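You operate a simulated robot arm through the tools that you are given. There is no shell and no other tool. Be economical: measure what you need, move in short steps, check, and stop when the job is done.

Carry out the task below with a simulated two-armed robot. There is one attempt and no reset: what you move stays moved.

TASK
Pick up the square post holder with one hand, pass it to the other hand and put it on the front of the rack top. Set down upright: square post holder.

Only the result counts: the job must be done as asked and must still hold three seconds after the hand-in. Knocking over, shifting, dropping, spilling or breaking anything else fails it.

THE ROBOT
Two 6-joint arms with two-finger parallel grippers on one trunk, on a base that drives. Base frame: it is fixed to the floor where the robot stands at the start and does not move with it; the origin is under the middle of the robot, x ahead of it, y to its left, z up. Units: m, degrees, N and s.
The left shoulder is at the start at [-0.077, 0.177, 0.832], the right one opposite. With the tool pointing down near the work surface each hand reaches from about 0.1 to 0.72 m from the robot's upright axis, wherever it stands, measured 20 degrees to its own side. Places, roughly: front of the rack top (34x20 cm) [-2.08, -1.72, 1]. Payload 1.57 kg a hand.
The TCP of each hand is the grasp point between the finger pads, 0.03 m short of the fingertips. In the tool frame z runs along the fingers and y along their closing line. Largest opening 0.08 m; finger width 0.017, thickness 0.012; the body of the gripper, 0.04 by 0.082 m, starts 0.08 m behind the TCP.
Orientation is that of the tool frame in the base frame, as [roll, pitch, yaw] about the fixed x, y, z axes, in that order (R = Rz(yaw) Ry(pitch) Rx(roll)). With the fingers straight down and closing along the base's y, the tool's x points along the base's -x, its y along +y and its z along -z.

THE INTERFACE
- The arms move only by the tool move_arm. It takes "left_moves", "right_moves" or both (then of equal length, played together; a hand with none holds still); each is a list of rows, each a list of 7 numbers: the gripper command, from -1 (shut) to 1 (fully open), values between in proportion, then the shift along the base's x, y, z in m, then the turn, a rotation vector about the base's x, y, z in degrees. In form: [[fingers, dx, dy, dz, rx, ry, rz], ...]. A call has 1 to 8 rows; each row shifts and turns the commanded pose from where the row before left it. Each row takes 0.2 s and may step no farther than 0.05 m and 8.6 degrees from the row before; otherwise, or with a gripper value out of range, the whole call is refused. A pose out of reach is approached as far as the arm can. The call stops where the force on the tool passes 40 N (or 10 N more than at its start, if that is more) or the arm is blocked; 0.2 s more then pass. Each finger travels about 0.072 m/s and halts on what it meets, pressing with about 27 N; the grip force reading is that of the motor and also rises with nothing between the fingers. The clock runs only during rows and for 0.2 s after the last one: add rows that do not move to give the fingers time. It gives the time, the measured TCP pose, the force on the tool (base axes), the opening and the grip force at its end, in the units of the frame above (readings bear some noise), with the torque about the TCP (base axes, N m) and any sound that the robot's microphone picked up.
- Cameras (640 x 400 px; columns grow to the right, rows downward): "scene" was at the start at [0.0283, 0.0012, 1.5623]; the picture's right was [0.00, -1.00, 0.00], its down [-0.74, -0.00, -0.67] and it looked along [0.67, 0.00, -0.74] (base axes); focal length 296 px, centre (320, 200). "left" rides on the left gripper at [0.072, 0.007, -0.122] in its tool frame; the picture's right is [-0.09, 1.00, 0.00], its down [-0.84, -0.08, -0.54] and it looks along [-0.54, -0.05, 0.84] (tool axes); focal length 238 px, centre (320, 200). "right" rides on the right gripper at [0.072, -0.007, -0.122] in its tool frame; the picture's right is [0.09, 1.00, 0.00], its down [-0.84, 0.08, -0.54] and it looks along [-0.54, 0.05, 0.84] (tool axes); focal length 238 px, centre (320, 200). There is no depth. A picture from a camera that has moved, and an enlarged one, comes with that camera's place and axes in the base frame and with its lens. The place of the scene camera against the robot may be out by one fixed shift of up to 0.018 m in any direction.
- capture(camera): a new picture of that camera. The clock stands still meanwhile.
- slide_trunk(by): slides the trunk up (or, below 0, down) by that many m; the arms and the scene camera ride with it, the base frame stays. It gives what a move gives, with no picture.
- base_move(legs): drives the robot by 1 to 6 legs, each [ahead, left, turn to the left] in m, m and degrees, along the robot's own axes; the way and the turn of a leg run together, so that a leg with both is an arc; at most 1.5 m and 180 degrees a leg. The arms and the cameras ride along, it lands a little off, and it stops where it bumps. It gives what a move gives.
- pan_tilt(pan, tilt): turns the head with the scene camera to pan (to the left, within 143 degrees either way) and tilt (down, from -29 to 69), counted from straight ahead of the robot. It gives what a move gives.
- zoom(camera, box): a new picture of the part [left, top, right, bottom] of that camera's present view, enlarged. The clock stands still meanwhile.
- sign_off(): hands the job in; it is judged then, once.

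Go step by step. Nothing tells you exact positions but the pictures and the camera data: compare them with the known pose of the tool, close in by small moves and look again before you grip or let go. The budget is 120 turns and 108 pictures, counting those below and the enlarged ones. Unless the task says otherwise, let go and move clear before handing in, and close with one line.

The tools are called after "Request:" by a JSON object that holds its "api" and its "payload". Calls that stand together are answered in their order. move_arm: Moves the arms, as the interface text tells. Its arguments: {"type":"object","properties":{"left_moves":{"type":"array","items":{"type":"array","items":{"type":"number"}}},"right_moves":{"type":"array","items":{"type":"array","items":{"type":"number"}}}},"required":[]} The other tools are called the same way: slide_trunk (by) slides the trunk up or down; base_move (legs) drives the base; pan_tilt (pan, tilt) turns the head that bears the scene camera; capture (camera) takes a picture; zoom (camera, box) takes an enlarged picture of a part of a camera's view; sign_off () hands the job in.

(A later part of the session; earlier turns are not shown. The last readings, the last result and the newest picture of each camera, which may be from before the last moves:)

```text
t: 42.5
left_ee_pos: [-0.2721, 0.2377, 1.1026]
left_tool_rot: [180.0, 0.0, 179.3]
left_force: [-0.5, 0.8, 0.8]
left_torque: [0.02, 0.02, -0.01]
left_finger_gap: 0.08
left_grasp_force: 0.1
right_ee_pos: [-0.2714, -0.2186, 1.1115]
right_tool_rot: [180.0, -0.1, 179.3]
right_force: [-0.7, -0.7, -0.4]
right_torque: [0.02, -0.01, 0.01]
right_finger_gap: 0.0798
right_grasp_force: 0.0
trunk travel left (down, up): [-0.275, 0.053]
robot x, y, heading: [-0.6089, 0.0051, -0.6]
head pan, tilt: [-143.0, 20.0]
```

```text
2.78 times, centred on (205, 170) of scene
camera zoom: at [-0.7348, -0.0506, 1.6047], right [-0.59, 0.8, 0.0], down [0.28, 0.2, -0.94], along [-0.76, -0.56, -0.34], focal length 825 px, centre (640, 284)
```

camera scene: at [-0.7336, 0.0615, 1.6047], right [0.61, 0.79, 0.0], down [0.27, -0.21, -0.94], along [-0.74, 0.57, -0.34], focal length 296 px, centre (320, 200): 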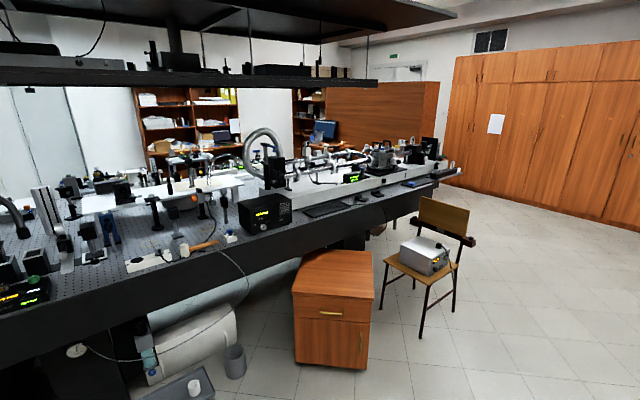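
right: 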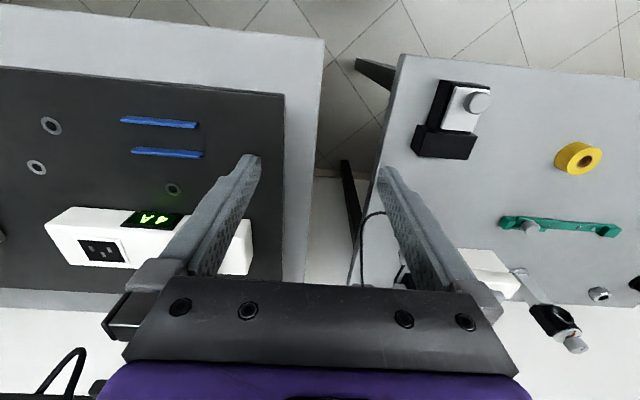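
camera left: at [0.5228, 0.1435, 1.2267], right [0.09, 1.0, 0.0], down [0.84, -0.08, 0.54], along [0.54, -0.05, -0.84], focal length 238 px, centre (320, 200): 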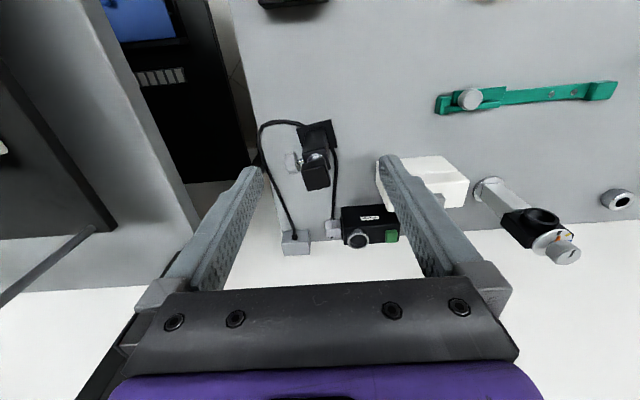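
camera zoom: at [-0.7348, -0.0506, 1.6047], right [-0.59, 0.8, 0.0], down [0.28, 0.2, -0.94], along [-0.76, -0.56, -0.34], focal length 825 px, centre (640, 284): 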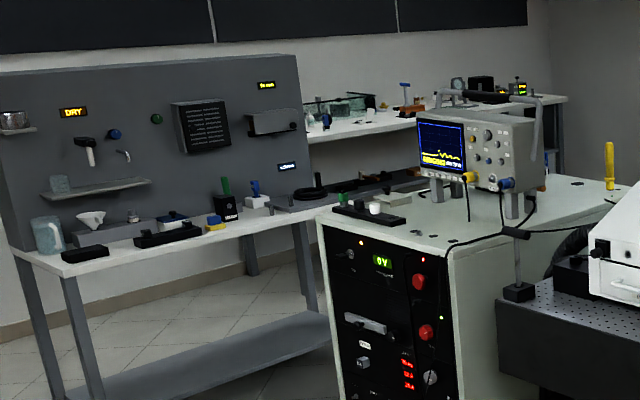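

The optical table shows round posts and two open square sockets on a filter station. I'll also check the right bench and its shelf before deciding.

Request:
{"api": "base_move", "payload": {"legs": [[0, -0.8, 0]]}}

Request:
{"api": "pan_tilt", "payload": {"pan": -20, "tilt": 30}}

Request:
{"api": "capture", "payload": {"camera": "scene"}}

Request:
{"api": "zoom", "payload": {"camera": "scene", "box": [300, 100, 540, 260]}}

Request:
{"api": "pan_tilt", "payload": {"pan": -143, "tilt": 20}}

Request:
{"api": "capture", "payload": {"camera": "scene"}}

```text
t: 49.8
left_ee_pos: [-0.2815, -0.5506, 1.1029]
left_tool_rot: [-180.0, -0.1, 178.7]
left_force: [0.7, 0.2, 0.1]
left_torque: [0.02, 0.01, -0.03]
left_finger_gap: 0.0798
left_grasp_force: 0.1
right_ee_pos: [-0.2879, -1.0065, 1.1121]
right_tool_rot: [-179.9, -0.1, 178.7]
right_force: [0.3, 0.3, 0.6]
right_torque: [0.03, -0.04, 0.0]
right_finger_gap: 0.0799
right_grasp_force: 0.1
trunk travel left (down, up): [-0.275, 0.053]
robot x, y, heading: [-0.6241, -0.7815, -1.5]
head pan, tilt: [-143.0, 20.0]
```

```text
t: 51.9
left_ee_pos: [-0.2819, -0.5516, 1.1028]
left_tool_rot: [180.0, 0.1, 178.7]
left_force: [0.4, -0.6, -0.2]
left_torque: [0.02, -0.01, 0.01]
left_finger_gap: 0.0798
left_grasp_force: 0.1
right_ee_pos: [-0.2869, -1.007, 1.111]
right_tool_rot: [-180.0, 0.0, 178.7]
right_force: [-0.4, -0.8, 0.2]
right_torque: [-0.01, 0.02, 0.01]
right_finger_gap: 0.0799
right_grasp_force: 0.0
trunk travel left (down, up): [-0.275, 0.053]
robot x, y, heading: [-0.6191, -0.7825, -1.5]
head pan, tilt: [-20.0, 30.0]
```

```text
69 pictures are left
camera scene: at [-0.5885, -0.8122, 1.5886], right [-0.36, -0.93, 0.0], down [-0.47, 0.18, -0.87], along [0.81, -0.31, -0.5], focal length 296 px, centre (320, 200)
```

scene: 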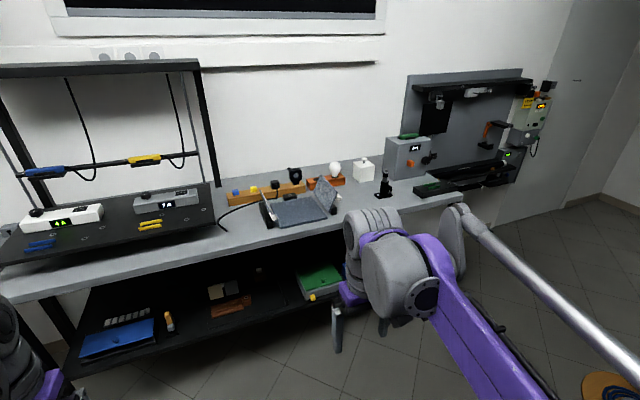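

```text
2.50 times, centred on (420, 180) of scene
camera zoom: at [-0.5885, -0.8122, 1.5886], right [-0.36, -0.93, 0.0], down [-0.47, 0.18, -0.87], along [0.81, -0.31, -0.5], focal length 741 px, centre (70, 250)
```

zoom: 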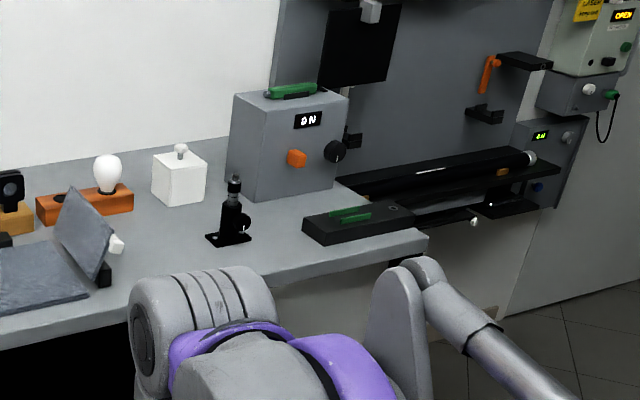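

```text
t: 53.9
left_ee_pos: [-0.2827, -0.5515, 1.1031]
left_tool_rot: [180.0, 0.0, 178.7]
left_force: [0.3, 0.2, -0.2]
left_torque: [0.01, -0.01, -0.01]
left_finger_gap: 0.0804
left_grasp_force: 0.1
right_ee_pos: [-0.2873, -1.0068, 1.1116]
right_tool_rot: [180.0, -0.1, 178.7]
right_force: [-0.2, 0.5, -0.7]
right_torque: [0.02, 0.0, 0.0]
right_finger_gap: 0.0804
right_grasp_force: 0.0
trunk travel left (down, up): [-0.275, 0.053]
robot x, y, heading: [-0.6212, -0.7818, -1.2]
head pan, tilt: [-143.0, 20.0]
```

```text
67 pictures are left
camera scene: at [-0.7484, -0.8338, 1.6047], right [-0.58, 0.81, 0.0], down [0.28, 0.2, -0.94], along [-0.76, -0.55, -0.34], focal length 296 px, centre (320, 200)
```

scene: 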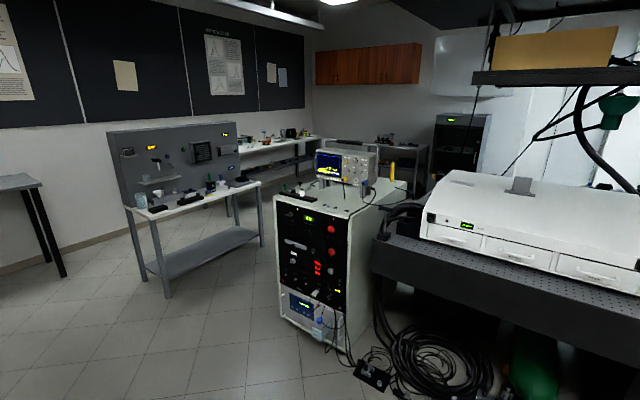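

There is a second post holder on the right bench, so "square" is the distinguishing word. Zoom on that one and the rack top.

Request:
{"api": "zoom", "payload": {"camera": "scene", "box": [260, 140, 430, 240]}}

Request:
{"api": "pan_tilt", "payload": {"pan": -25, "tilt": 30}}

Request:
{"api": "zoom", "payload": {"camera": "scene", "box": [325, 145, 385, 215]}}

```text
3.76 times, centred on (345, 190) of scene
camera zoom: at [-0.7484, -0.8338, 1.6047], right [-0.58, 0.81, 0.0], down [0.28, 0.2, -0.94], along [-0.76, -0.55, -0.34], focal length 1116 px, centre (226, 238)
```

zoom: 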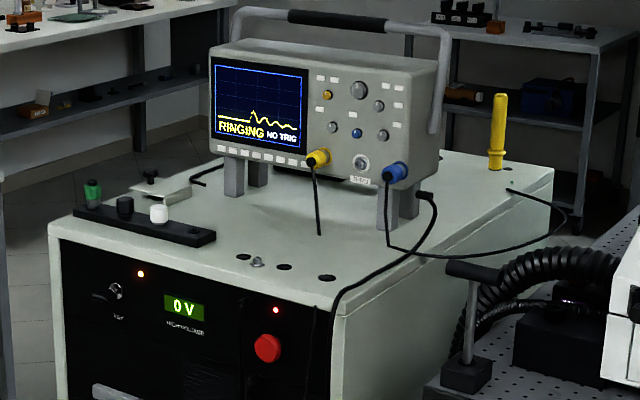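

```text
t: 55.9
left_ee_pos: [-0.2814, -0.5512, 1.1041]
left_tool_rot: [-180.0, 0.0, 178.8]
left_force: [-0.3, -0.1, 0.9]
left_torque: [0.04, 0.01, -0.02]
left_finger_gap: 0.08
left_grasp_force: 0.0
right_ee_pos: [-0.2863, -1.0063, 1.1116]
right_tool_rot: [179.9, 0.0, 178.8]
right_force: [0.1, 0.0, 0.2]
right_torque: [-0.01, -0.02, 0.01]
right_finger_gap: 0.0801
right_grasp_force: 0.0
trunk travel left (down, up): [-0.275, 0.053]
robot x, y, heading: [-0.6226, -0.7762, -1.2]
head pan, tilt: [-25.0, 30.0]
```

```text
5.71 times, centred on (355, 180) of scene
camera zoom: at [-0.5917, -0.8195, 1.5886], right [-0.44, -0.9, 0.0], down [-0.45, 0.22, -0.87], along [0.78, -0.38, -0.5], focal length 1693 px, centre (120, 314)
```

zoom: 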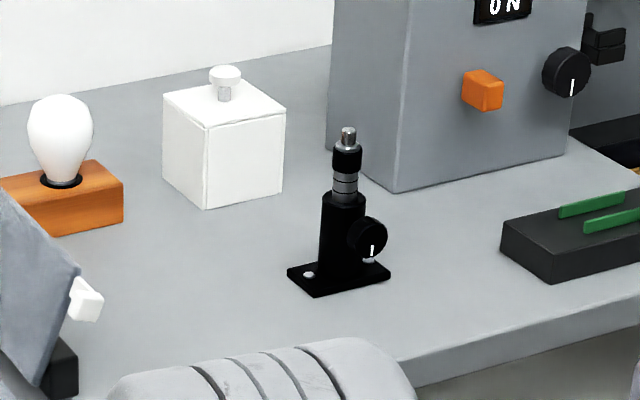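

The bench one is round, so the target is the square black post holder on the near table, at about (0.66, 0.127), table z ≈ 0.80, top ≈ 0.97, thumbscrew on its −y face. I drive back and recheck.

Request:
{"api": "base_move", "payload": {"legs": [[0, 0, 1.2], [0, 0.777, 0], [0.63, 0, 0]]}}

Request:
{"api": "pan_tilt", "payload": {"pan": 8, "tilt": 50}}

Request:
{"api": "capture", "payload": {"camera": "scene"}}

```text
t: 66.6
left_ee_pos: [0.3453, 0.2338, 1.1034]
left_tool_rot: [-180.0, 0.0, 179.8]
left_force: [0.2, 0.3, -0.2]
left_torque: [0.02, 0.0, -0.01]
left_finger_gap: 0.0801
left_grasp_force: 0.0
right_ee_pos: [0.3506, -0.2212, 1.1114]
right_tool_rot: [180.0, 0.0, 179.8]
right_force: [0.2, 0.3, 0.3]
right_torque: [0.01, -0.02, 0.02]
right_finger_gap: 0.0801
right_grasp_force: 0.0
trunk travel left (down, up): [-0.275, 0.053]
robot x, y, heading: [0.0118, -0.0034, -0.3]
head pan, tilt: [-25.0, 30.0]
```

```text
t: 67.6
left_ee_pos: [0.3458, 0.2327, 1.104]
left_tool_rot: [-179.9, 0.0, 179.7]
left_force: [-0.2, 0.0, 0.5]
left_torque: [-0.02, 0.02, 0.01]
left_finger_gap: 0.08
left_grasp_force: 0.1
right_ee_pos: [0.3497, -0.2214, 1.1112]
right_tool_rot: [180.0, 0.1, 179.7]
right_force: [0.0, -0.4, 0.2]
right_torque: [-0.01, 0.0, -0.04]
right_finger_gap: 0.0802
right_grasp_force: 0.0
trunk travel left (down, up): [-0.275, 0.053]
robot x, y, heading: [0.0098, -0.004, -0.4]
head pan, tilt: [8.0, 50.0]
```

```text
64 pictures are left
camera scene: at [0.0363, 0.0086, 1.5591], right [0.13, -0.99, 0.0], down [-0.76, -0.1, -0.64], along [0.64, 0.09, -0.77], focal length 296 px, centre (320, 200)
```

scene: 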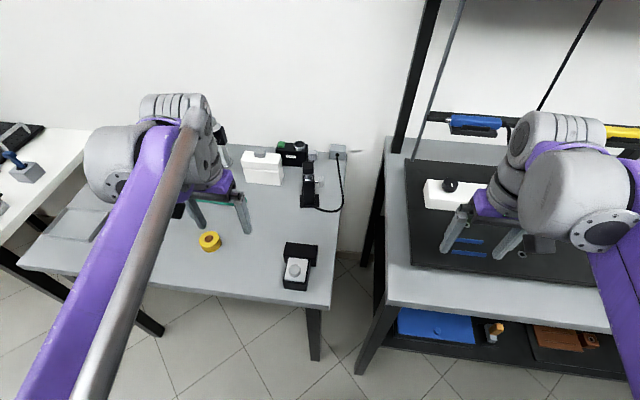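

I bring the left hand over the holder while turning it about −82° so the fingers close along the holder's x faces (clear of the thumbscrew).

Request:
{"api": "move_arm", "payload": {"left_moves": [[1, 0.037, -0.013, 0.005, 0, 0, -8.25], [1, 0.037, -0.013, 0.005, 0, 0, -8.25], [1, 0.037, -0.013, 0, 0, 0, -8.25], [1, 0.037, -0.013, 0, 0, 0, -8.25], [1, 0.037, -0.013, 0, 0, 0, -8.25], [1, 0.037, -0.013, 0, 0, 0, -8.25], [1, 0.037, -0.013, 0, 0, 0, -8.25], [1, 0.037, -0.013, 0, 0, 0, -8.25]]}}

Request:
{"api": "move_arm", "payload": {"left_moves": [[1, 0, 0, 0, 0, 0, -8.25], [1, 0, 0, 0, 0, 0, -8.25], [1, 0, 0, 0, 0, 0, 0]]}}

Request:
{"api": "capture", "payload": {"camera": "left"}}

Request:
{"api": "capture", "payload": {"camera": "scene"}}

```text
t: 69.4
left_ee_pos: [0.6048, 0.1314, 1.1051]
left_tool_rot: [179.8, 0.1, 113.6]
left_force: [-0.8, 0.8, 0.8]
left_torque: [0.0, -0.05, 0.0]
left_finger_gap: 0.0801
left_grasp_force: 0.1
left hand out of reach, approached as far as the arm can: row 8
right_ee_pos: [0.3473, -0.2223, 1.1129]
right_tool_rot: [179.9, 0.1, 179.7]
right_force: [-0.5, 0.1, 1.2]
right_torque: [0.0, -0.08, -0.02]
right_finger_gap: 0.0799
right_grasp_force: 0.1
trunk travel left (down, up): [-0.275, 0.053]
robot x, y, heading: [0.0136, -0.0022, -0.6]
head pan, tilt: [8.0, 50.0]
```

```text
t: 70.2
left_ee_pos: [0.6063, 0.1314, 1.104]
left_tool_rot: [179.9, 0.0, 97.1]
left_force: [0.0, -0.9, -0.2]
left_torque: [-0.03, -0.03, -0.01]
left_finger_gap: 0.08
left_grasp_force: 0.1
right_ee_pos: [0.3506, -0.2213, 1.1108]
right_tool_rot: [180.0, 0.1, 179.7]
right_force: [0.5, 0.4, -0.6]
right_torque: [0.0, -0.01, 0.01]
right_finger_gap: 0.0798
right_grasp_force: 0.0
trunk travel left (down, up): [-0.275, 0.053]
robot x, y, heading: [0.0095, 0.0003, -0.2]
head pan, tilt: [8.0, 50.0]
```

```text
63 pictures are left
camera left: at [0.6047, 0.2044, 1.2262], right [1.0, 0.03, 0.0], down [0.03, -0.84, 0.54], along [0.02, -0.54, -0.84], focal length 238 px, centre (320, 200)
```

left: 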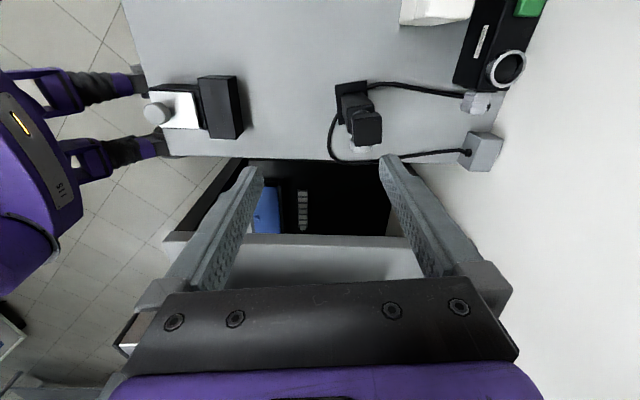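

```text
62 pictures are left
camera scene: at [0.0367, 0.0087, 1.5591], right [0.13, -0.99, 0.0], down [-0.76, -0.1, -0.64], along [0.64, 0.09, -0.77], focal length 296 px, centre (320, 200)
```

scene: 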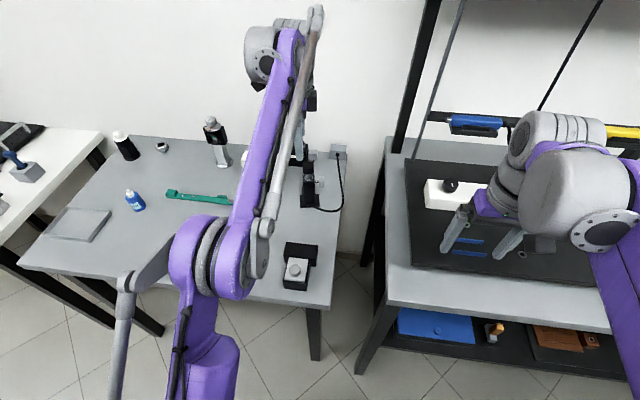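

The arm is near its reach limit up high, so I drive forward a little and align over the holder at about (0.654, 0.132).

Request:
{"api": "base_move", "payload": {"legs": [[0.08, 0, 0]]}}

Request:
{"api": "capture", "payload": {"camera": "left"}}

```text
t: 71.2
left_ee_pos: [0.6869, 0.1439, 1.1039]
left_tool_rot: [-179.9, -0.3, 96.8]
left_force: [0.4, -0.1, -0.2]
left_torque: [0.09, 0.07, -0.01]
left_finger_gap: 0.0799
left_grasp_force: 0.0
right_ee_pos: [0.4276, -0.2093, 1.1098]
right_tool_rot: [179.8, -0.2, 179.3]
right_force: [1.1, -0.7, 0.0]
right_torque: [0.06, 0.05, 0.0]
right_finger_gap: 0.0801
right_grasp_force: 0.1
trunk travel left (down, up): [-0.275, 0.053]
robot x, y, heading: [0.0857, 0.019, -0.6]
head pan, tilt: [8.0, 50.0]
```

```text
61 pictures are left
camera left: at [0.6857, 0.2148, 1.225], right [1.0, 0.03, 0.0], down [0.02, -0.84, 0.54], along [0.01, -0.54, -0.84], focal length 238 px, centre (320, 200)
```

left: 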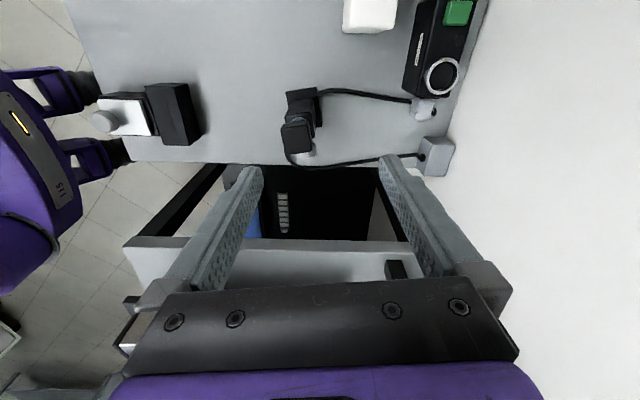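

Request:
{"api": "move_arm", "payload": {"left_moves": [[1, -0.013, -0.006, -0.02, 0, 0, 0.4], [1, -0.013, -0.005, -0.03, 0, 0, 0], [1, 0, 0, -0.02, 0, 0, 0]]}}

Request:
{"api": "capture", "payload": {"camera": "left"}}

Request:
{"api": "pan_tilt", "payload": {"pan": 0, "tilt": 50}}

Request:
{"api": "capture", "payload": {"camera": "scene"}}

```text
t: 72.0
left_ee_pos: [0.6569, 0.1353, 1.0348]
left_tool_rot: [-179.9, -0.1, 97.3]
left_force: [0.2, -0.2, -0.2]
left_torque: [0.03, 0.03, 0.0]
left_finger_gap: 0.0799
left_grasp_force: 0.0
right_ee_pos: [0.4245, -0.2034, 1.1108]
right_tool_rot: [-180.0, 0.0, 179.4]
right_force: [-0.5, -0.7, -1.0]
right_torque: [-0.01, 0.01, 0.02]
right_finger_gap: 0.08
right_grasp_force: 0.1
trunk travel left (down, up): [-0.275, 0.053]
robot x, y, heading: [0.0876, 0.0152, -0.5]
head pan, tilt: [8.0, 50.0]
```

```text
60 pictures are left
camera left: at [0.6546, 0.2092, 1.1563], right [1.0, 0.03, 0.0], down [0.03, -0.84, 0.54], along [0.02, -0.54, -0.84], focal length 238 px, centre (320, 200)
```

left: 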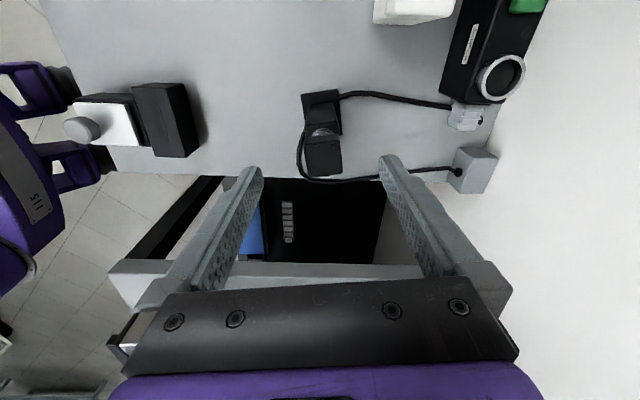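

```text
t: 72.7
left_ee_pos: [0.658, 0.1369, 1.035]
left_tool_rot: [179.9, -0.1, 97.1]
left_force: [0.3, 0.2, 0.2]
left_torque: [0.01, 0.01, -0.02]
left_finger_gap: 0.0799
left_grasp_force: 0.0
right_ee_pos: [0.4245, -0.2052, 1.1119]
right_tool_rot: [-180.0, 0.0, 179.3]
right_force: [0.3, 0.3, 0.8]
right_torque: [0.01, 0.0, -0.01]
right_finger_gap: 0.0796
right_grasp_force: 0.0
trunk travel left (down, up): [-0.275, 0.053]
robot x, y, heading: [0.0887, 0.0156, -0.6]
head pan, tilt: [0.0, 50.0]
```

```text
59 pictures are left
camera scene: at [0.113, 0.0175, 1.5591], right [-0.01, -1.0, 0.0], down [-0.77, 0.01, -0.64], along [0.64, -0.01, -0.77], focal length 296 px, centre (320, 200)
```

scene: 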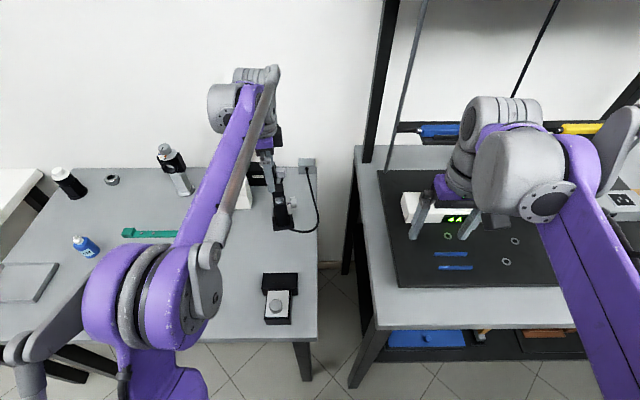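

The holder sits centred between the fingers at (0.660, 0.134) with matching yaw. I descend in steps.

Request:
{"api": "move_arm", "payload": {"left_moves": [[1, 0.002, -0.002, -0.03, 0, 0, 0], [1, 0, 0, -0.03, 0, 0, 0], [1, 0, 0, 0, 0, 0, 0]]}}

Request:
{"api": "capture", "payload": {"camera": "left"}}

Request:
{"api": "zoom", "payload": {"camera": "scene", "box": [230, 120, 330, 250]}}

```text
t: 73.5
left_ee_pos: [0.659, 0.1336, 0.9747]
left_tool_rot: [-180.0, 0.0, 97.2]
left_force: [0.8, -0.6, -0.7]
left_torque: [-0.03, -0.01, -0.05]
left_finger_gap: 0.0799
left_grasp_force: 0.1
right_ee_pos: [0.4235, -0.2058, 1.1126]
right_tool_rot: [179.9, 0.0, 179.4]
right_force: [-0.4, -0.6, 1.5]
right_torque: [-0.01, -0.02, -0.03]
right_finger_gap: 0.08
right_grasp_force: 0.0
trunk travel left (down, up): [-0.275, 0.053]
robot x, y, heading: [0.0898, 0.0163, -0.7]
head pan, tilt: [0.0, 50.0]
```

```text
58 pictures are left
camera left: at [0.6573, 0.2067, 1.0961], right [1.0, 0.03, 0.0], down [0.03, -0.84, 0.54], along [0.02, -0.54, -0.84], focal length 238 px, centre (320, 200)
```

left: 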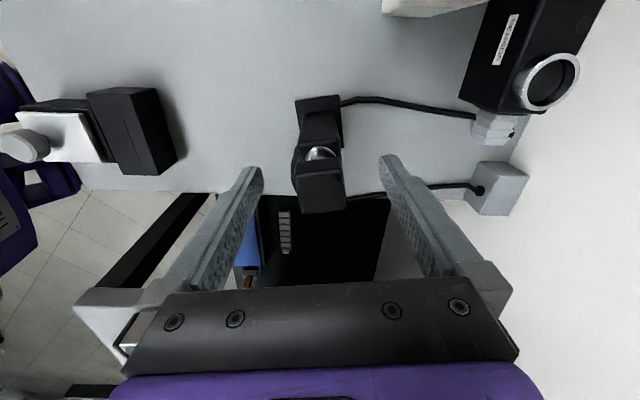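

```text
3.08 times, centred on (280, 185) of scene
camera zoom: at [0.1128, 0.0174, 1.5591], right [-0.01, -1.0, 0.0], down [-0.77, 0.01, -0.64], along [0.64, -0.01, -0.77], focal length 912 px, centre (443, 246)
```

zoom: 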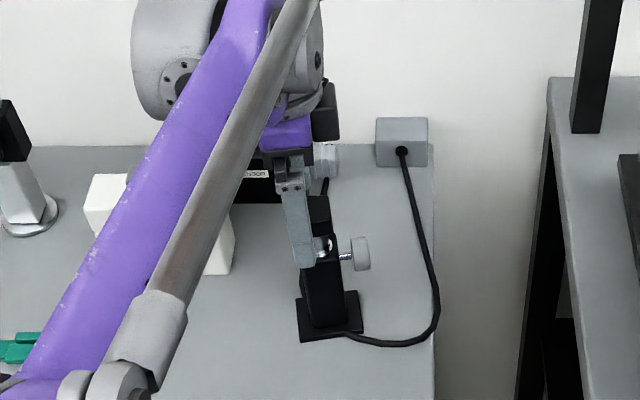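

Request:
{"api": "move_arm", "payload": {"left_moves": [[1, 0.001, -0.004, -0.025, 0, 0, 0], [1, 0, 0, -0.025, 0, 0, 0], [1, 0, 0, -0.014, 0, 0, 0], [1, 0, 0, 0, 0, 0, 0]]}}

Request:
{"api": "capture", "payload": {"camera": "left"}}

Request:
{"api": "zoom", "payload": {"camera": "scene", "box": [230, 120, 330, 250]}}

```text
t: 74.5
left_ee_pos: [0.6612, 0.1297, 0.9095]
left_tool_rot: [180.0, 0.0, 97.2]
left_force: [-1.1, -0.3, 0.3]
left_torque: [0.01, -0.01, 0.01]
left_finger_gap: 0.0801
left_grasp_force: 0.0
right_ee_pos: [0.424, -0.2039, 1.1128]
right_tool_rot: [-180.0, 0.0, 179.2]
right_force: [0.1, -0.2, 0.3]
right_torque: [-0.05, -0.02, 0.0]
right_finger_gap: 0.0799
right_grasp_force: 0.1
trunk travel left (down, up): [-0.275, 0.053]
robot x, y, heading: [0.0856, 0.02, -0.6]
head pan, tilt: [0.0, 50.0]
```

```text
56 pictures are left
camera left: at [0.6594, 0.2021, 1.0316], right [1.0, 0.03, 0.0], down [0.03, -0.84, 0.54], along [0.02, -0.54, -0.84], focal length 238 px, centre (320, 200)
```

left: 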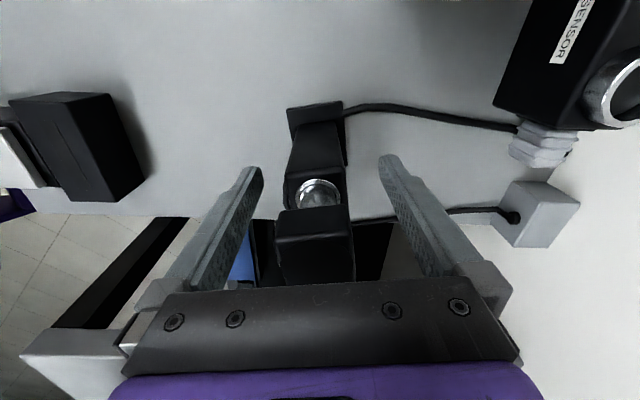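

```text
3.08 times, centred on (280, 185) of scene
camera zoom: at [0.1128, 0.0176, 1.5591], right [-0.01, -1.0, 0.0], down [-0.77, 0.01, -0.64], along [0.64, -0.01, -0.77], focal length 912 px, centre (443, 246)
```

zoom: 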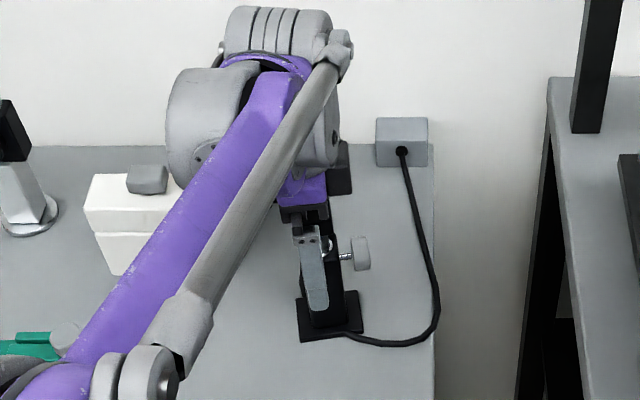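

Centred (ring lines up with the grasp point). I close the left gripper.

Request:
{"api": "move_arm", "payload": {"left_moves": [[-1, 0, 0, 0, 0, 0, 0], [-1, 0, 0, 0, 0, 0, 0], [-1, 0, 0, 0, 0, 0, 0], [-1, 0, 0, 0, 0, 0, 0], [-1, 0, 0, 0, 0, 0, 0]]}}

Request:
{"api": "capture", "payload": {"camera": "left"}}

```text
t: 75.7
left_ee_pos: [0.6618, 0.1287, 0.9099]
left_tool_rot: [179.9, 0.1, 97.2]
left_force: [-0.9, 1.1, 0.3]
left_torque: [-0.01, 0.02, 0.02]
left_finger_gap: 0.0356
left_grasp_force: 27.4
right_ee_pos: [0.4249, -0.205, 1.1127]
right_tool_rot: [180.0, 0.0, 179.3]
right_force: [-0.2, -0.3, 0.6]
right_torque: [0.0, -0.01, 0.0]
right_finger_gap: 0.0803
right_grasp_force: 0.1
trunk travel left (down, up): [-0.275, 0.053]
robot x, y, heading: [0.0853, 0.0164, -0.3]
head pan, tilt: [0.0, 50.0]
```

```text
54 pictures are left
camera left: at [0.6593, 0.202, 1.0319], right [1.0, 0.03, 0.0], down [0.03, -0.84, 0.54], along [0.02, -0.54, -0.84], focal length 238 px, centre (320, 200)
```

left: 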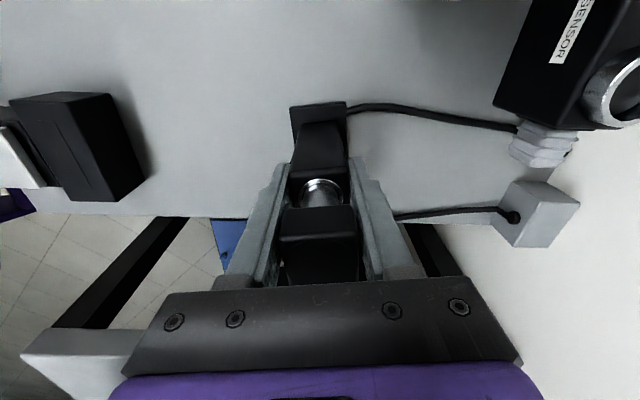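

Gripped at 35.6 mm. Small lift, then check force and cable.

Request:
{"api": "move_arm", "payload": {"left_moves": [[-1, 0, 0, 0.01, 0, 0, 0], [-1, 0, 0, 0.015, 0, 0, 0], [-1, 0, 0, 0.015, 0, 0, 0], [-1, 0, 0, 0, 0, 0, 0]]}}

Request:
{"api": "zoom", "payload": {"camera": "scene", "box": [230, 120, 330, 250]}}

Request:
{"api": "capture", "payload": {"camera": "left"}}

```text
t: 76.7
left_ee_pos: [0.6615, 0.1302, 0.9508]
left_tool_rot: [-179.9, 0.0, 97.1]
left_force: [-0.5, -0.1, -2.5]
left_torque: [0.02, 0.01, 0.0]
left_finger_gap: 0.0353
left_grasp_force: 26.9
right_ee_pos: [0.424, -0.2044, 1.1115]
right_tool_rot: [-180.0, 0.0, 179.3]
right_force: [-0.2, 0.3, -0.3]
right_torque: [-0.01, 0.01, -0.01]
right_finger_gap: 0.0801
right_grasp_force: 0.1
trunk travel left (down, up): [-0.275, 0.053]
robot x, y, heading: [0.086, 0.0176, -0.5]
head pan, tilt: [0.0, 50.0]
```

```text
3.08 times, centred on (280, 185) of scene
camera zoom: at [0.1132, 0.0176, 1.5591], right [-0.01, -1.0, 0.0], down [-0.77, 0.01, -0.64], along [0.64, -0.01, -0.77], focal length 912 px, centre (443, 246)
```

zoom: 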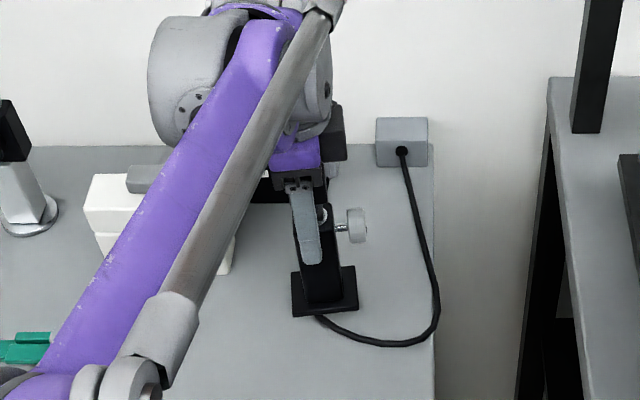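

```text
52 pictures are left
camera left: at [0.6584, 0.2028, 1.0725], right [1.0, 0.03, 0.0], down [0.03, -0.84, 0.54], along [0.02, -0.54, -0.84], focal length 238 px, centre (320, 200)
```

left: 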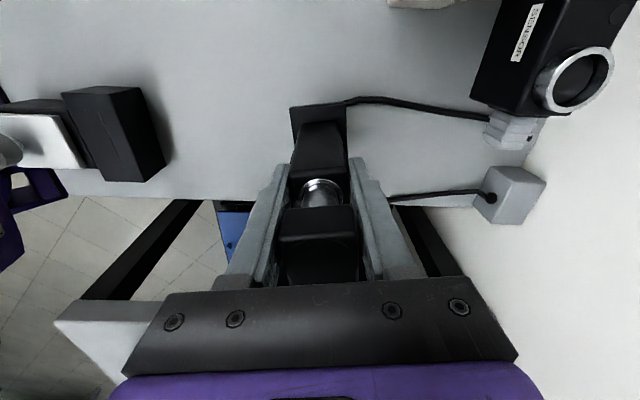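

The holder lifts freely (about 0.2 kg) and the cable stays put. I raise it, pull it back and then back the base away.

Request:
{"api": "move_arm", "payload": {"left_moves": [[-1, 0, 0, 0.04, 0, 0, 0], [-1, 0, 0, 0.04, 0, 0, 0], [-1, -0.01, 0, 0.04, 0, 0, 0], [-1, -0.03, 0, 0.03, 0, 0, 0], [-1, -0.04, -0.01, 0.02, 0, 0, 0], [-1, -0.04, -0.015, 0, 0, 0, 0], [-1, -0.04, -0.015, 0, 0, 0, 0], [-1, -0.04, -0.015, 0, 0, 0, 0]]}}

Request:
{"api": "base_move", "payload": {"legs": [[-0.35, 0, 0]]}}

Request:
{"api": "capture", "payload": {"camera": "scene"}}

```text
t: 78.5
left_ee_pos: [0.4601, 0.0755, 1.1203]
left_tool_rot: [179.9, 0.0, 97.1]
left_force: [0.4, 0.0, -3.1]
left_torque: [0.01, 0.0, 0.01]
left_finger_gap: 0.0356
left_grasp_force: 26.9
right_ee_pos: [0.4225, -0.2045, 1.1109]
right_tool_rot: [-180.0, 0.0, 179.3]
right_force: [0.4, 0.5, 0.3]
right_torque: [0.02, -0.01, 0.03]
right_finger_gap: 0.0801
right_grasp_force: 0.0
trunk travel left (down, up): [-0.275, 0.053]
robot x, y, heading: [0.0855, 0.0161, -0.6]
head pan, tilt: [0.0, 50.0]
```

```text
t: 80.8
left_ee_pos: [0.1105, 0.0781, 1.1202]
left_tool_rot: [-180.0, 0.1, 97.3]
left_force: [0.2, 0.9, -2.9]
left_torque: [0.02, -0.02, 0.0]
left_finger_gap: 0.0355
left_grasp_force: 27.0
right_ee_pos: [0.0735, -0.2009, 1.1122]
right_tool_rot: [180.0, 0.0, 179.4]
right_force: [0.6, -0.5, 0.9]
right_torque: [0.05, -0.02, -0.01]
right_finger_gap: 0.08
right_grasp_force: 0.0
trunk travel left (down, up): [-0.275, 0.053]
robot x, y, heading: [-0.2593, 0.0201, -0.6]
head pan, tilt: [0.0, 50.0]
```

```text
51 pictures are left
camera scene: at [-0.2374, 0.0213, 1.5591], right [-0.01, -1.0, 0.0], down [-0.77, 0.01, -0.64], along [0.64, -0.01, -0.77], focal length 296 px, centre (320, 200)
```

scene: 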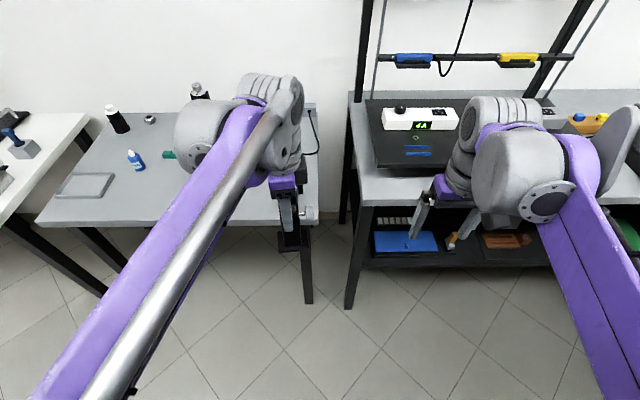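

I position the holder in front of the robot, yawed to about 37°, and turn the open right hand to point forward-left and 30° below horizontal, to later grip the lower column.

Request:
{"api": "move_arm", "payload": {"left_moves": [[-1, 0.0225, -0.0145, 0, 0, 0, 7.5], [-1, 0.0225, -0.0145, 0, 0, 0, 7.5], [-1, 0.0225, -0.0145, 0, 0, 0, 7.5], [-1, 0.0225, -0.0145, 0, 0, 0, 7.5], [-1, 0, 0, 0, 0, 0, 0], [-1, 0, 0, 0, 0, 0, 0], [-1, 0, 0, 0, 0, 0, 0]], "right_moves": [[1, 0, -0.01, 0, 0, -8.57, 0], [1, 0, -0.01, 0, 0, -8.57, 0], [1, 0, -0.01, 0, 0, -8.57, 0], [1, 0, -0.01, 0, 0, -8.57, 0], [1, 0, 0, 0, 0, -8.57, 0], [1, 0, 0, 0, 0, -8.57, 0], [1, 0, 0, 0, 0, -8.57, 0]]}}

Request:
{"api": "move_arm", "payload": {"right_moves": [[1, 0, 0, 0, 0, 0, 7.4], [1, 0, 0, 0, 0, 0, 7.4], [1, 0, 0, 0, 0, 0, 7.4], [1, 0, 0, 0, 0, 0, 7.4], [1, 0, 0, 0, 0, 0, 7.4], [1, 0, 0, 0, 0, 0, 0]]}}

Request:
{"api": "capture", "payload": {"camera": "scene"}}

Request:
{"api": "capture", "payload": {"camera": "right"}}

```text
t: 82.4
left_ee_pos: [0.2011, 0.0215, 1.1204]
left_tool_rot: [180.0, 0.0, 127.2]
left_force: [0.0, 0.0, -2.4]
left_torque: [0.0, 0.04, 0.02]
left_finger_gap: 0.0353
left_grasp_force: 26.6
right_ee_pos: [0.0731, -0.2395, 1.1118]
right_tool_rot: [179.1, 60.0, 178.9]
right_force: [-0.7, -0.1, -0.2]
right_torque: [0.0, -0.01, 0.0]
right_finger_gap: 0.0799
right_grasp_force: 0.1
trunk travel left (down, up): [-0.275, 0.053]
robot x, y, heading: [-0.2638, 0.0216, -0.5]
head pan, tilt: [0.0, 50.0]
```

```text
t: 83.8
left_ee_pos: [0.2009, 0.0217, 1.1204]
left_tool_rot: [180.0, 0.0, 127.3]
left_force: [-0.2, 0.3, -2.2]
left_torque: [0.0, 0.02, 0.0]
left_finger_gap: 0.0355
left_grasp_force: 27.6
right_ee_pos: [0.0749, -0.2388, 1.1126]
right_tool_rot: [179.1, 60.1, -144.1]
right_force: [0.3, 0.5, -0.7]
right_torque: [-0.04, -0.01, -0.03]
right_finger_gap: 0.0799
right_grasp_force: 0.0
trunk travel left (down, up): [-0.275, 0.053]
robot x, y, heading: [-0.2644, 0.0195, -0.6]
head pan, tilt: [0.0, 50.0]
```

```text
50 pictures are left
camera scene: at [-0.2378, 0.0217, 1.5591], right [-0.01, -1.0, 0.0], down [-0.77, 0.01, -0.64], along [0.64, -0.01, -0.77], focal length 296 px, centre (320, 200)
```

scene: 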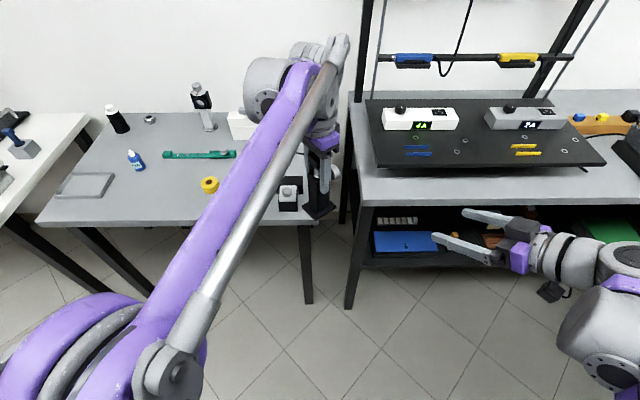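

```text
49 pictures are left
camera right: at [-0.0348, -0.3303, 1.1104], right [-0.63, 0.77, -0.07], down [-0.08, 0.02, 1.0], along [0.77, 0.64, 0.05], focal length 238 px, centre (320, 200)
```

right: 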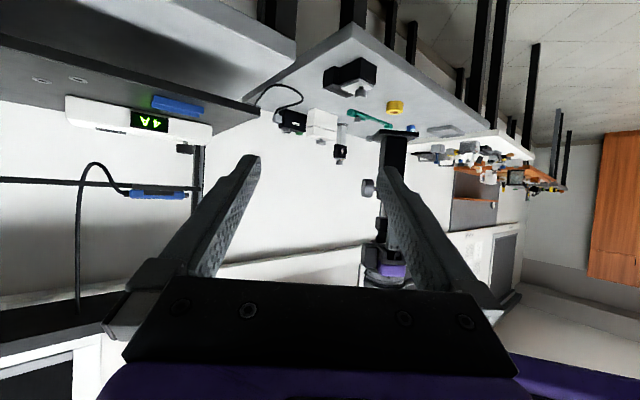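

Request:
{"api": "move_arm", "payload": {"right_moves": [[1, 0.0056, 0.038, 0.0035, 0, 0, 0], [1, 0.0056, 0.038, 0.0035, 0, 0, 0], [1, 0.0056, 0.038, 0.0035, 0, 0, 0], [1, 0.0056, 0.038, 0.0035, 0, 0, 0], [1, 0.0056, 0.0375, 0.0035, 0, 0, 0], [1, 0, 0, 0, 0, 0, 0]]}}

Request:
{"api": "capture", "payload": {"camera": "right"}}

Request:
{"api": "capture", "payload": {"camera": "scene"}}

```text
t: 85.2
left_ee_pos: [0.2001, 0.0199, 1.1214]
left_tool_rot: [180.0, -0.2, 127.3]
left_force: [0.0, -0.6, -1.7]
left_torque: [0.0, 0.01, -0.03]
left_finger_gap: 0.0351
left_grasp_force: 27.0
right_ee_pos: [0.1011, -0.0513, 1.1295]
right_tool_rot: [179.0, 60.0, -144.2]
right_force: [-0.5, 0.6, 1.4]
right_torque: [0.01, 0.0, 0.02]
right_finger_gap: 0.08
right_grasp_force: 0.0
trunk travel left (down, up): [-0.275, 0.053]
robot x, y, heading: [-0.2621, 0.0185, -0.7]
head pan, tilt: [0.0, 50.0]
```

```text
48 pictures are left
camera right: at [-0.0077, -0.1419, 1.1272], right [-0.63, 0.77, -0.07], down [-0.08, 0.02, 1.0], along [0.77, 0.64, 0.05], focal length 238 px, centre (320, 200)
```

right: 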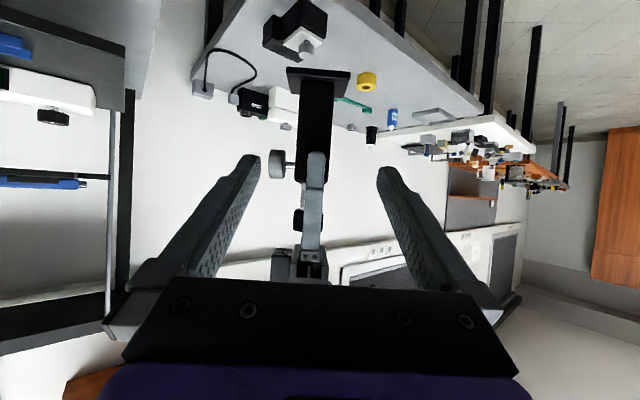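

```text
47 pictures are left
camera scene: at [-0.2374, 0.0213, 1.5591], right [-0.01, -1.0, 0.0], down [-0.77, 0.01, -0.64], along [0.64, -0.01, -0.77], focal length 296 px, centre (320, 200)
```

scene: 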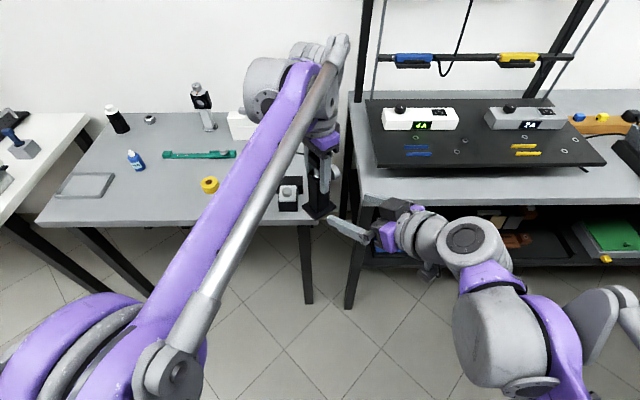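

The lower column lies straight ahead of the right hand between the base plate and the left fingertips. I advance along the tool axis 0.10 m, then look.

Request:
{"api": "move_arm", "payload": {"right_moves": [[1, 0.017, 0.0067, -0.01, 0, 0, 0], [1, 0.014, 0.0102, -0.01, 0, 0, 0], [1, 0.014, 0.0102, -0.01, 0, 0, 0], [1, 0.014, 0.0102, -0.01, 0, 0, 0], [1, 0.014, 0.0102, -0.01, 0, 0, 0], [1, 0, 0, 0, 0, 0, 0]]}}

Request:
{"api": "capture", "payload": {"camera": "right"}}

Request:
{"api": "zoom", "payload": {"camera": "scene", "box": [270, 130, 430, 250]}}

```text
t: 86.6
left_ee_pos: [0.2002, 0.0209, 1.1202]
left_tool_rot: [180.0, 0.0, 127.2]
left_force: [-0.7, -0.6, -3.2]
left_torque: [0.02, -0.01, -0.04]
left_finger_gap: 0.0353
left_grasp_force: 27.3
right_ee_pos: [0.1753, -0.0031, 1.0805]
right_tool_rot: [179.0, 60.0, -144.2]
right_force: [-0.6, 0.9, -0.6]
right_torque: [0.01, 0.0, 0.01]
right_finger_gap: 0.0802
right_grasp_force: 0.2
trunk travel left (down, up): [-0.275, 0.053]
robot x, y, heading: [-0.2642, 0.0215, -0.8]
head pan, tilt: [0.0, 50.0]
```

```text
46 pictures are left
camera right: at [0.0655, -0.0935, 1.0778], right [-0.63, 0.77, -0.07], down [-0.08, 0.02, 1.0], along [0.77, 0.64, 0.05], focal length 238 px, centre (320, 200)
```

right: 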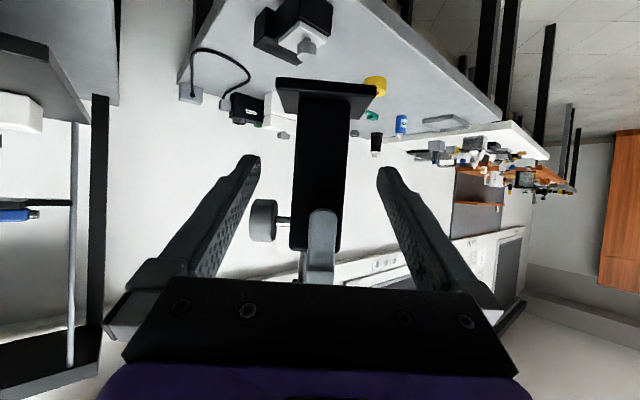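

```text
3.33 times, centred on (350, 190) of scene
camera zoom: at [-0.2379, 0.0211, 1.5591], right [-0.01, -1.0, 0.0], down [-0.77, 0.01, -0.64], along [0.64, -0.01, -0.77], focal length 988 px, centre (220, 233)
```

zoom: 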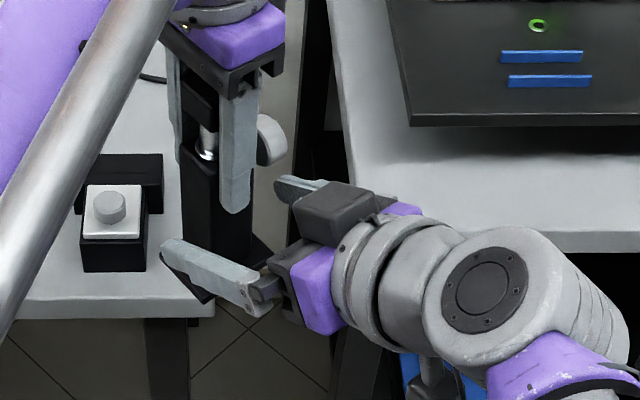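

Well aligned; I advance the last 0.04 m and close the right gripper.

Request:
{"api": "move_arm", "payload": {"right_moves": [[1, 0.014, 0.0102, -0.01, 0, 0, 0], [1, 0.014, 0.0102, -0.01, 0, 0, 0], [1, 0, 0, 0, 0, 0, 0]]}}

Request:
{"api": "capture", "payload": {"camera": "right"}}

Request:
{"api": "zoom", "payload": {"camera": "scene", "box": [270, 130, 430, 250]}}

```text
t: 87.4
left_ee_pos: [0.2011, 0.0227, 1.1211]
left_tool_rot: [180.0, 0.1, 127.2]
left_force: [0.3, -0.6, -2.4]
left_torque: [0.03, 0.0, 0.01]
left_finger_gap: 0.0357
left_grasp_force: 27.1
right_ee_pos: [0.2012, 0.0168, 1.06]
right_tool_rot: [178.8, 60.1, -144.1]
right_force: [-1.3, 0.6, -0.4]
right_torque: [0.03, 0.0, 0.0]
right_finger_gap: 0.0801
right_grasp_force: 0.1
trunk travel left (down, up): [-0.275, 0.053]
robot x, y, heading: [-0.263, 0.0208, -0.7]
head pan, tilt: [0.0, 50.0]
```

```text
44 pictures are left
camera right: at [0.0933, -0.0726, 1.0577], right [-0.63, 0.77, -0.07], down [-0.08, 0.02, 1.0], along [0.77, 0.64, 0.05], focal length 238 px, centre (320, 200)
```

right: 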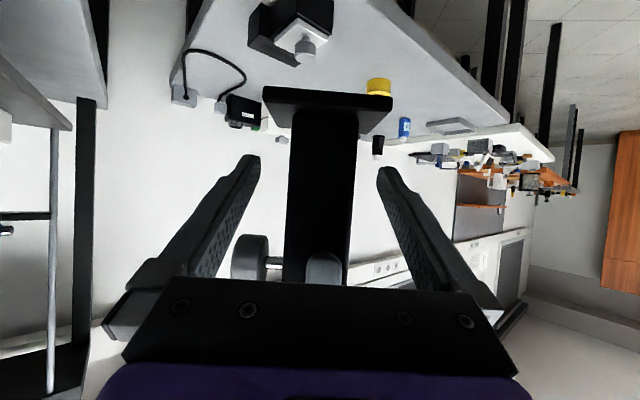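

```text
3.33 times, centred on (350, 190) of scene
camera zoom: at [-0.2378, 0.0211, 1.5591], right [-0.01, -1.0, 0.0], down [-0.77, 0.01, -0.64], along [0.64, -0.01, -0.77], focal length 988 px, centre (220, 233)
```

zoom: 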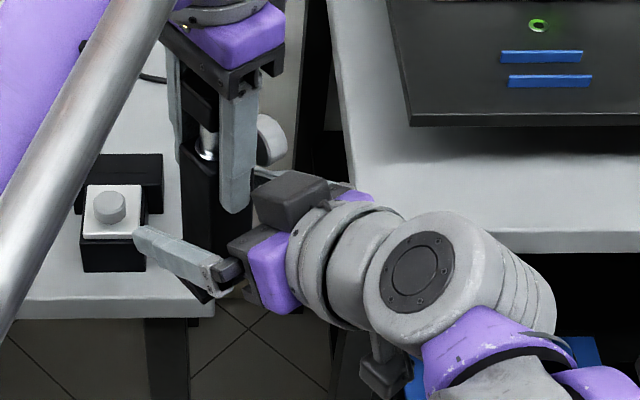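

Request:
{"api": "move_arm", "payload": {"right_moves": [[-1, 0, 0, 0, 0, 0, 0], [-1, 0, 0, 0, 0, 0, 0], [-1, 0, 0, 0, 0, 0, 0], [-1, 0, 0, 0, 0, 0, 0], [-1, 0, 0, 0, 0, 0, 0]]}}

Request:
{"api": "capture", "payload": {"camera": "right"}}

```text
t: 88.6
left_ee_pos: [0.1997, 0.021, 1.1206]
left_tool_rot: [-179.9, 0.0, 127.2]
left_force: [0.3, -0.5, -2.2]
left_torque: [0.13, 0.13, -0.24]
left_finger_gap: 0.0356
left_grasp_force: 26.9
right_ee_pos: [0.2027, 0.0176, 1.0604]
right_tool_rot: [179.0, 60.1, -144.2]
right_force: [0.3, 0.4, -0.2]
right_torque: [-0.16, -0.09, 0.22]
right_finger_gap: 0.0357
right_grasp_force: 27.4
trunk travel left (down, up): [-0.275, 0.053]
robot x, y, heading: [-0.2625, 0.0204, -0.6]
head pan, tilt: [0.0, 50.0]
```

```text
42 pictures are left
camera right: at [0.0935, -0.0727, 1.0578], right [-0.63, 0.77, -0.07], down [-0.08, 0.02, 1.0], along [0.77, 0.64, 0.05], focal length 238 px, centre (320, 200)
```

right: 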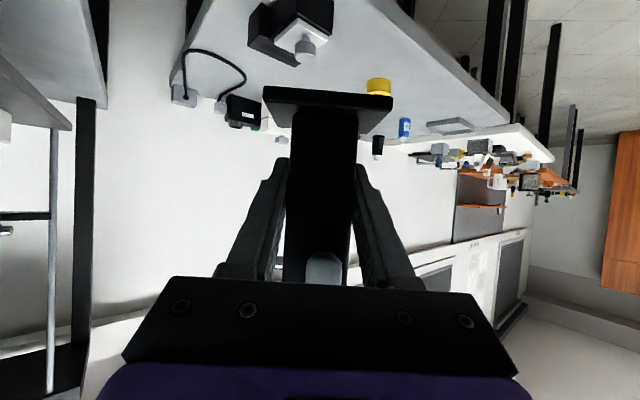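

Both hands hold it. I open the left hand partly (about 0.055 m) and raise it straight off.

Request:
{"api": "move_arm", "payload": {"left_moves": [[0.375, 0, 0, 0, 0, 0, 0], [0.375, 0, 0, 0, 0, 0, 0], [0.375, 0, 0, 0.01, 0, 0, 0]], "right_moves": [[-1, 0, 0, 0, 0, 0, 0], [-1, 0, 0, 0, 0, 0, 0], [-1, 0, 0, 0, 0, 0, 0]]}}

Request:
{"api": "zoom", "payload": {"camera": "scene", "box": [270, 110, 430, 250]}}

```text
t: 89.4
left_ee_pos: [0.2002, 0.0205, 1.1315]
left_tool_rot: [-180.0, 0.0, 127.3]
left_force: [0.7, 0.3, -0.6]
left_torque: [-0.02, -0.02, 0.03]
left_finger_gap: 0.055
left_grasp_force: 0.1
right_ee_pos: [0.2019, 0.0173, 1.059]
right_tool_rot: [178.9, 59.9, -144.2]
right_force: [-0.3, 0.8, -0.3]
right_torque: [0.05, 0.05, 0.03]
right_finger_gap: 0.0356
right_grasp_force: 27.0
trunk travel left (down, up): [-0.275, 0.053]
robot x, y, heading: [-0.2673, 0.0204, -0.8]
head pan, tilt: [0.0, 50.0]
```

```text
2.86 times, centred on (350, 180) of scene
camera zoom: at [-0.2375, 0.0212, 1.5591], right [-0.01, -1.0, 0.0], down [-0.77, 0.01, -0.64], along [0.64, -0.01, -0.77], focal length 847 px, centre (234, 257)
```

zoom: 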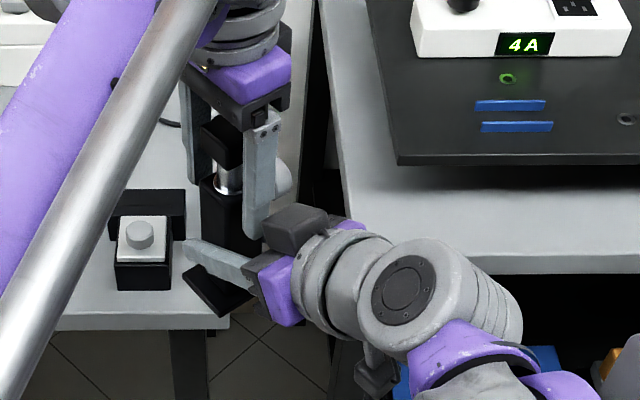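

Request:
{"api": "move_arm", "payload": {"left_moves": [[0.375, 0, 0, 0.03, 0, 0, 0], [0.375, 0, 0, 0.04, 0, 0, 0], [0.375, 0, 0, 0.04, 0, 0, 0]]}}

Request:
{"api": "zoom", "payload": {"camera": "scene", "box": [270, 80, 430, 250]}}

```text
t: 90.2
left_ee_pos: [0.201, 0.0211, 1.2397]
left_tool_rot: [180.0, -0.1, 127.3]
left_force: [-0.1, -0.6, 0.5]
left_torque: [0.04, 0.01, -0.01]
left_finger_gap: 0.055
left_grasp_force: 0.0
right_ee_pos: [0.2037, 0.0167, 1.0598]
right_tool_rot: [178.8, 60.0, -144.4]
right_force: [0.6, 0.4, -1.1]
right_torque: [-0.01, 0.0, 0.0]
right_finger_gap: 0.0358
right_grasp_force: 27.1
trunk travel left (down, up): [-0.275, 0.053]
robot x, y, heading: [-0.2663, 0.0232, -0.7]
head pan, tilt: [0.0, 50.0]
```

```text
2.35 times, centred on (350, 165) of scene
camera zoom: at [-0.2361, 0.0206, 1.559], right [-0.01, -1.0, 0.0], down [-0.77, 0.01, -0.64], along [0.64, -0.01, -0.77], focal length 697 px, centre (249, 282)
```

zoom: 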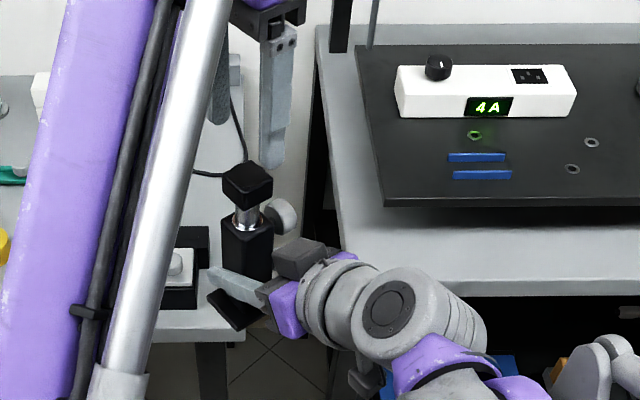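

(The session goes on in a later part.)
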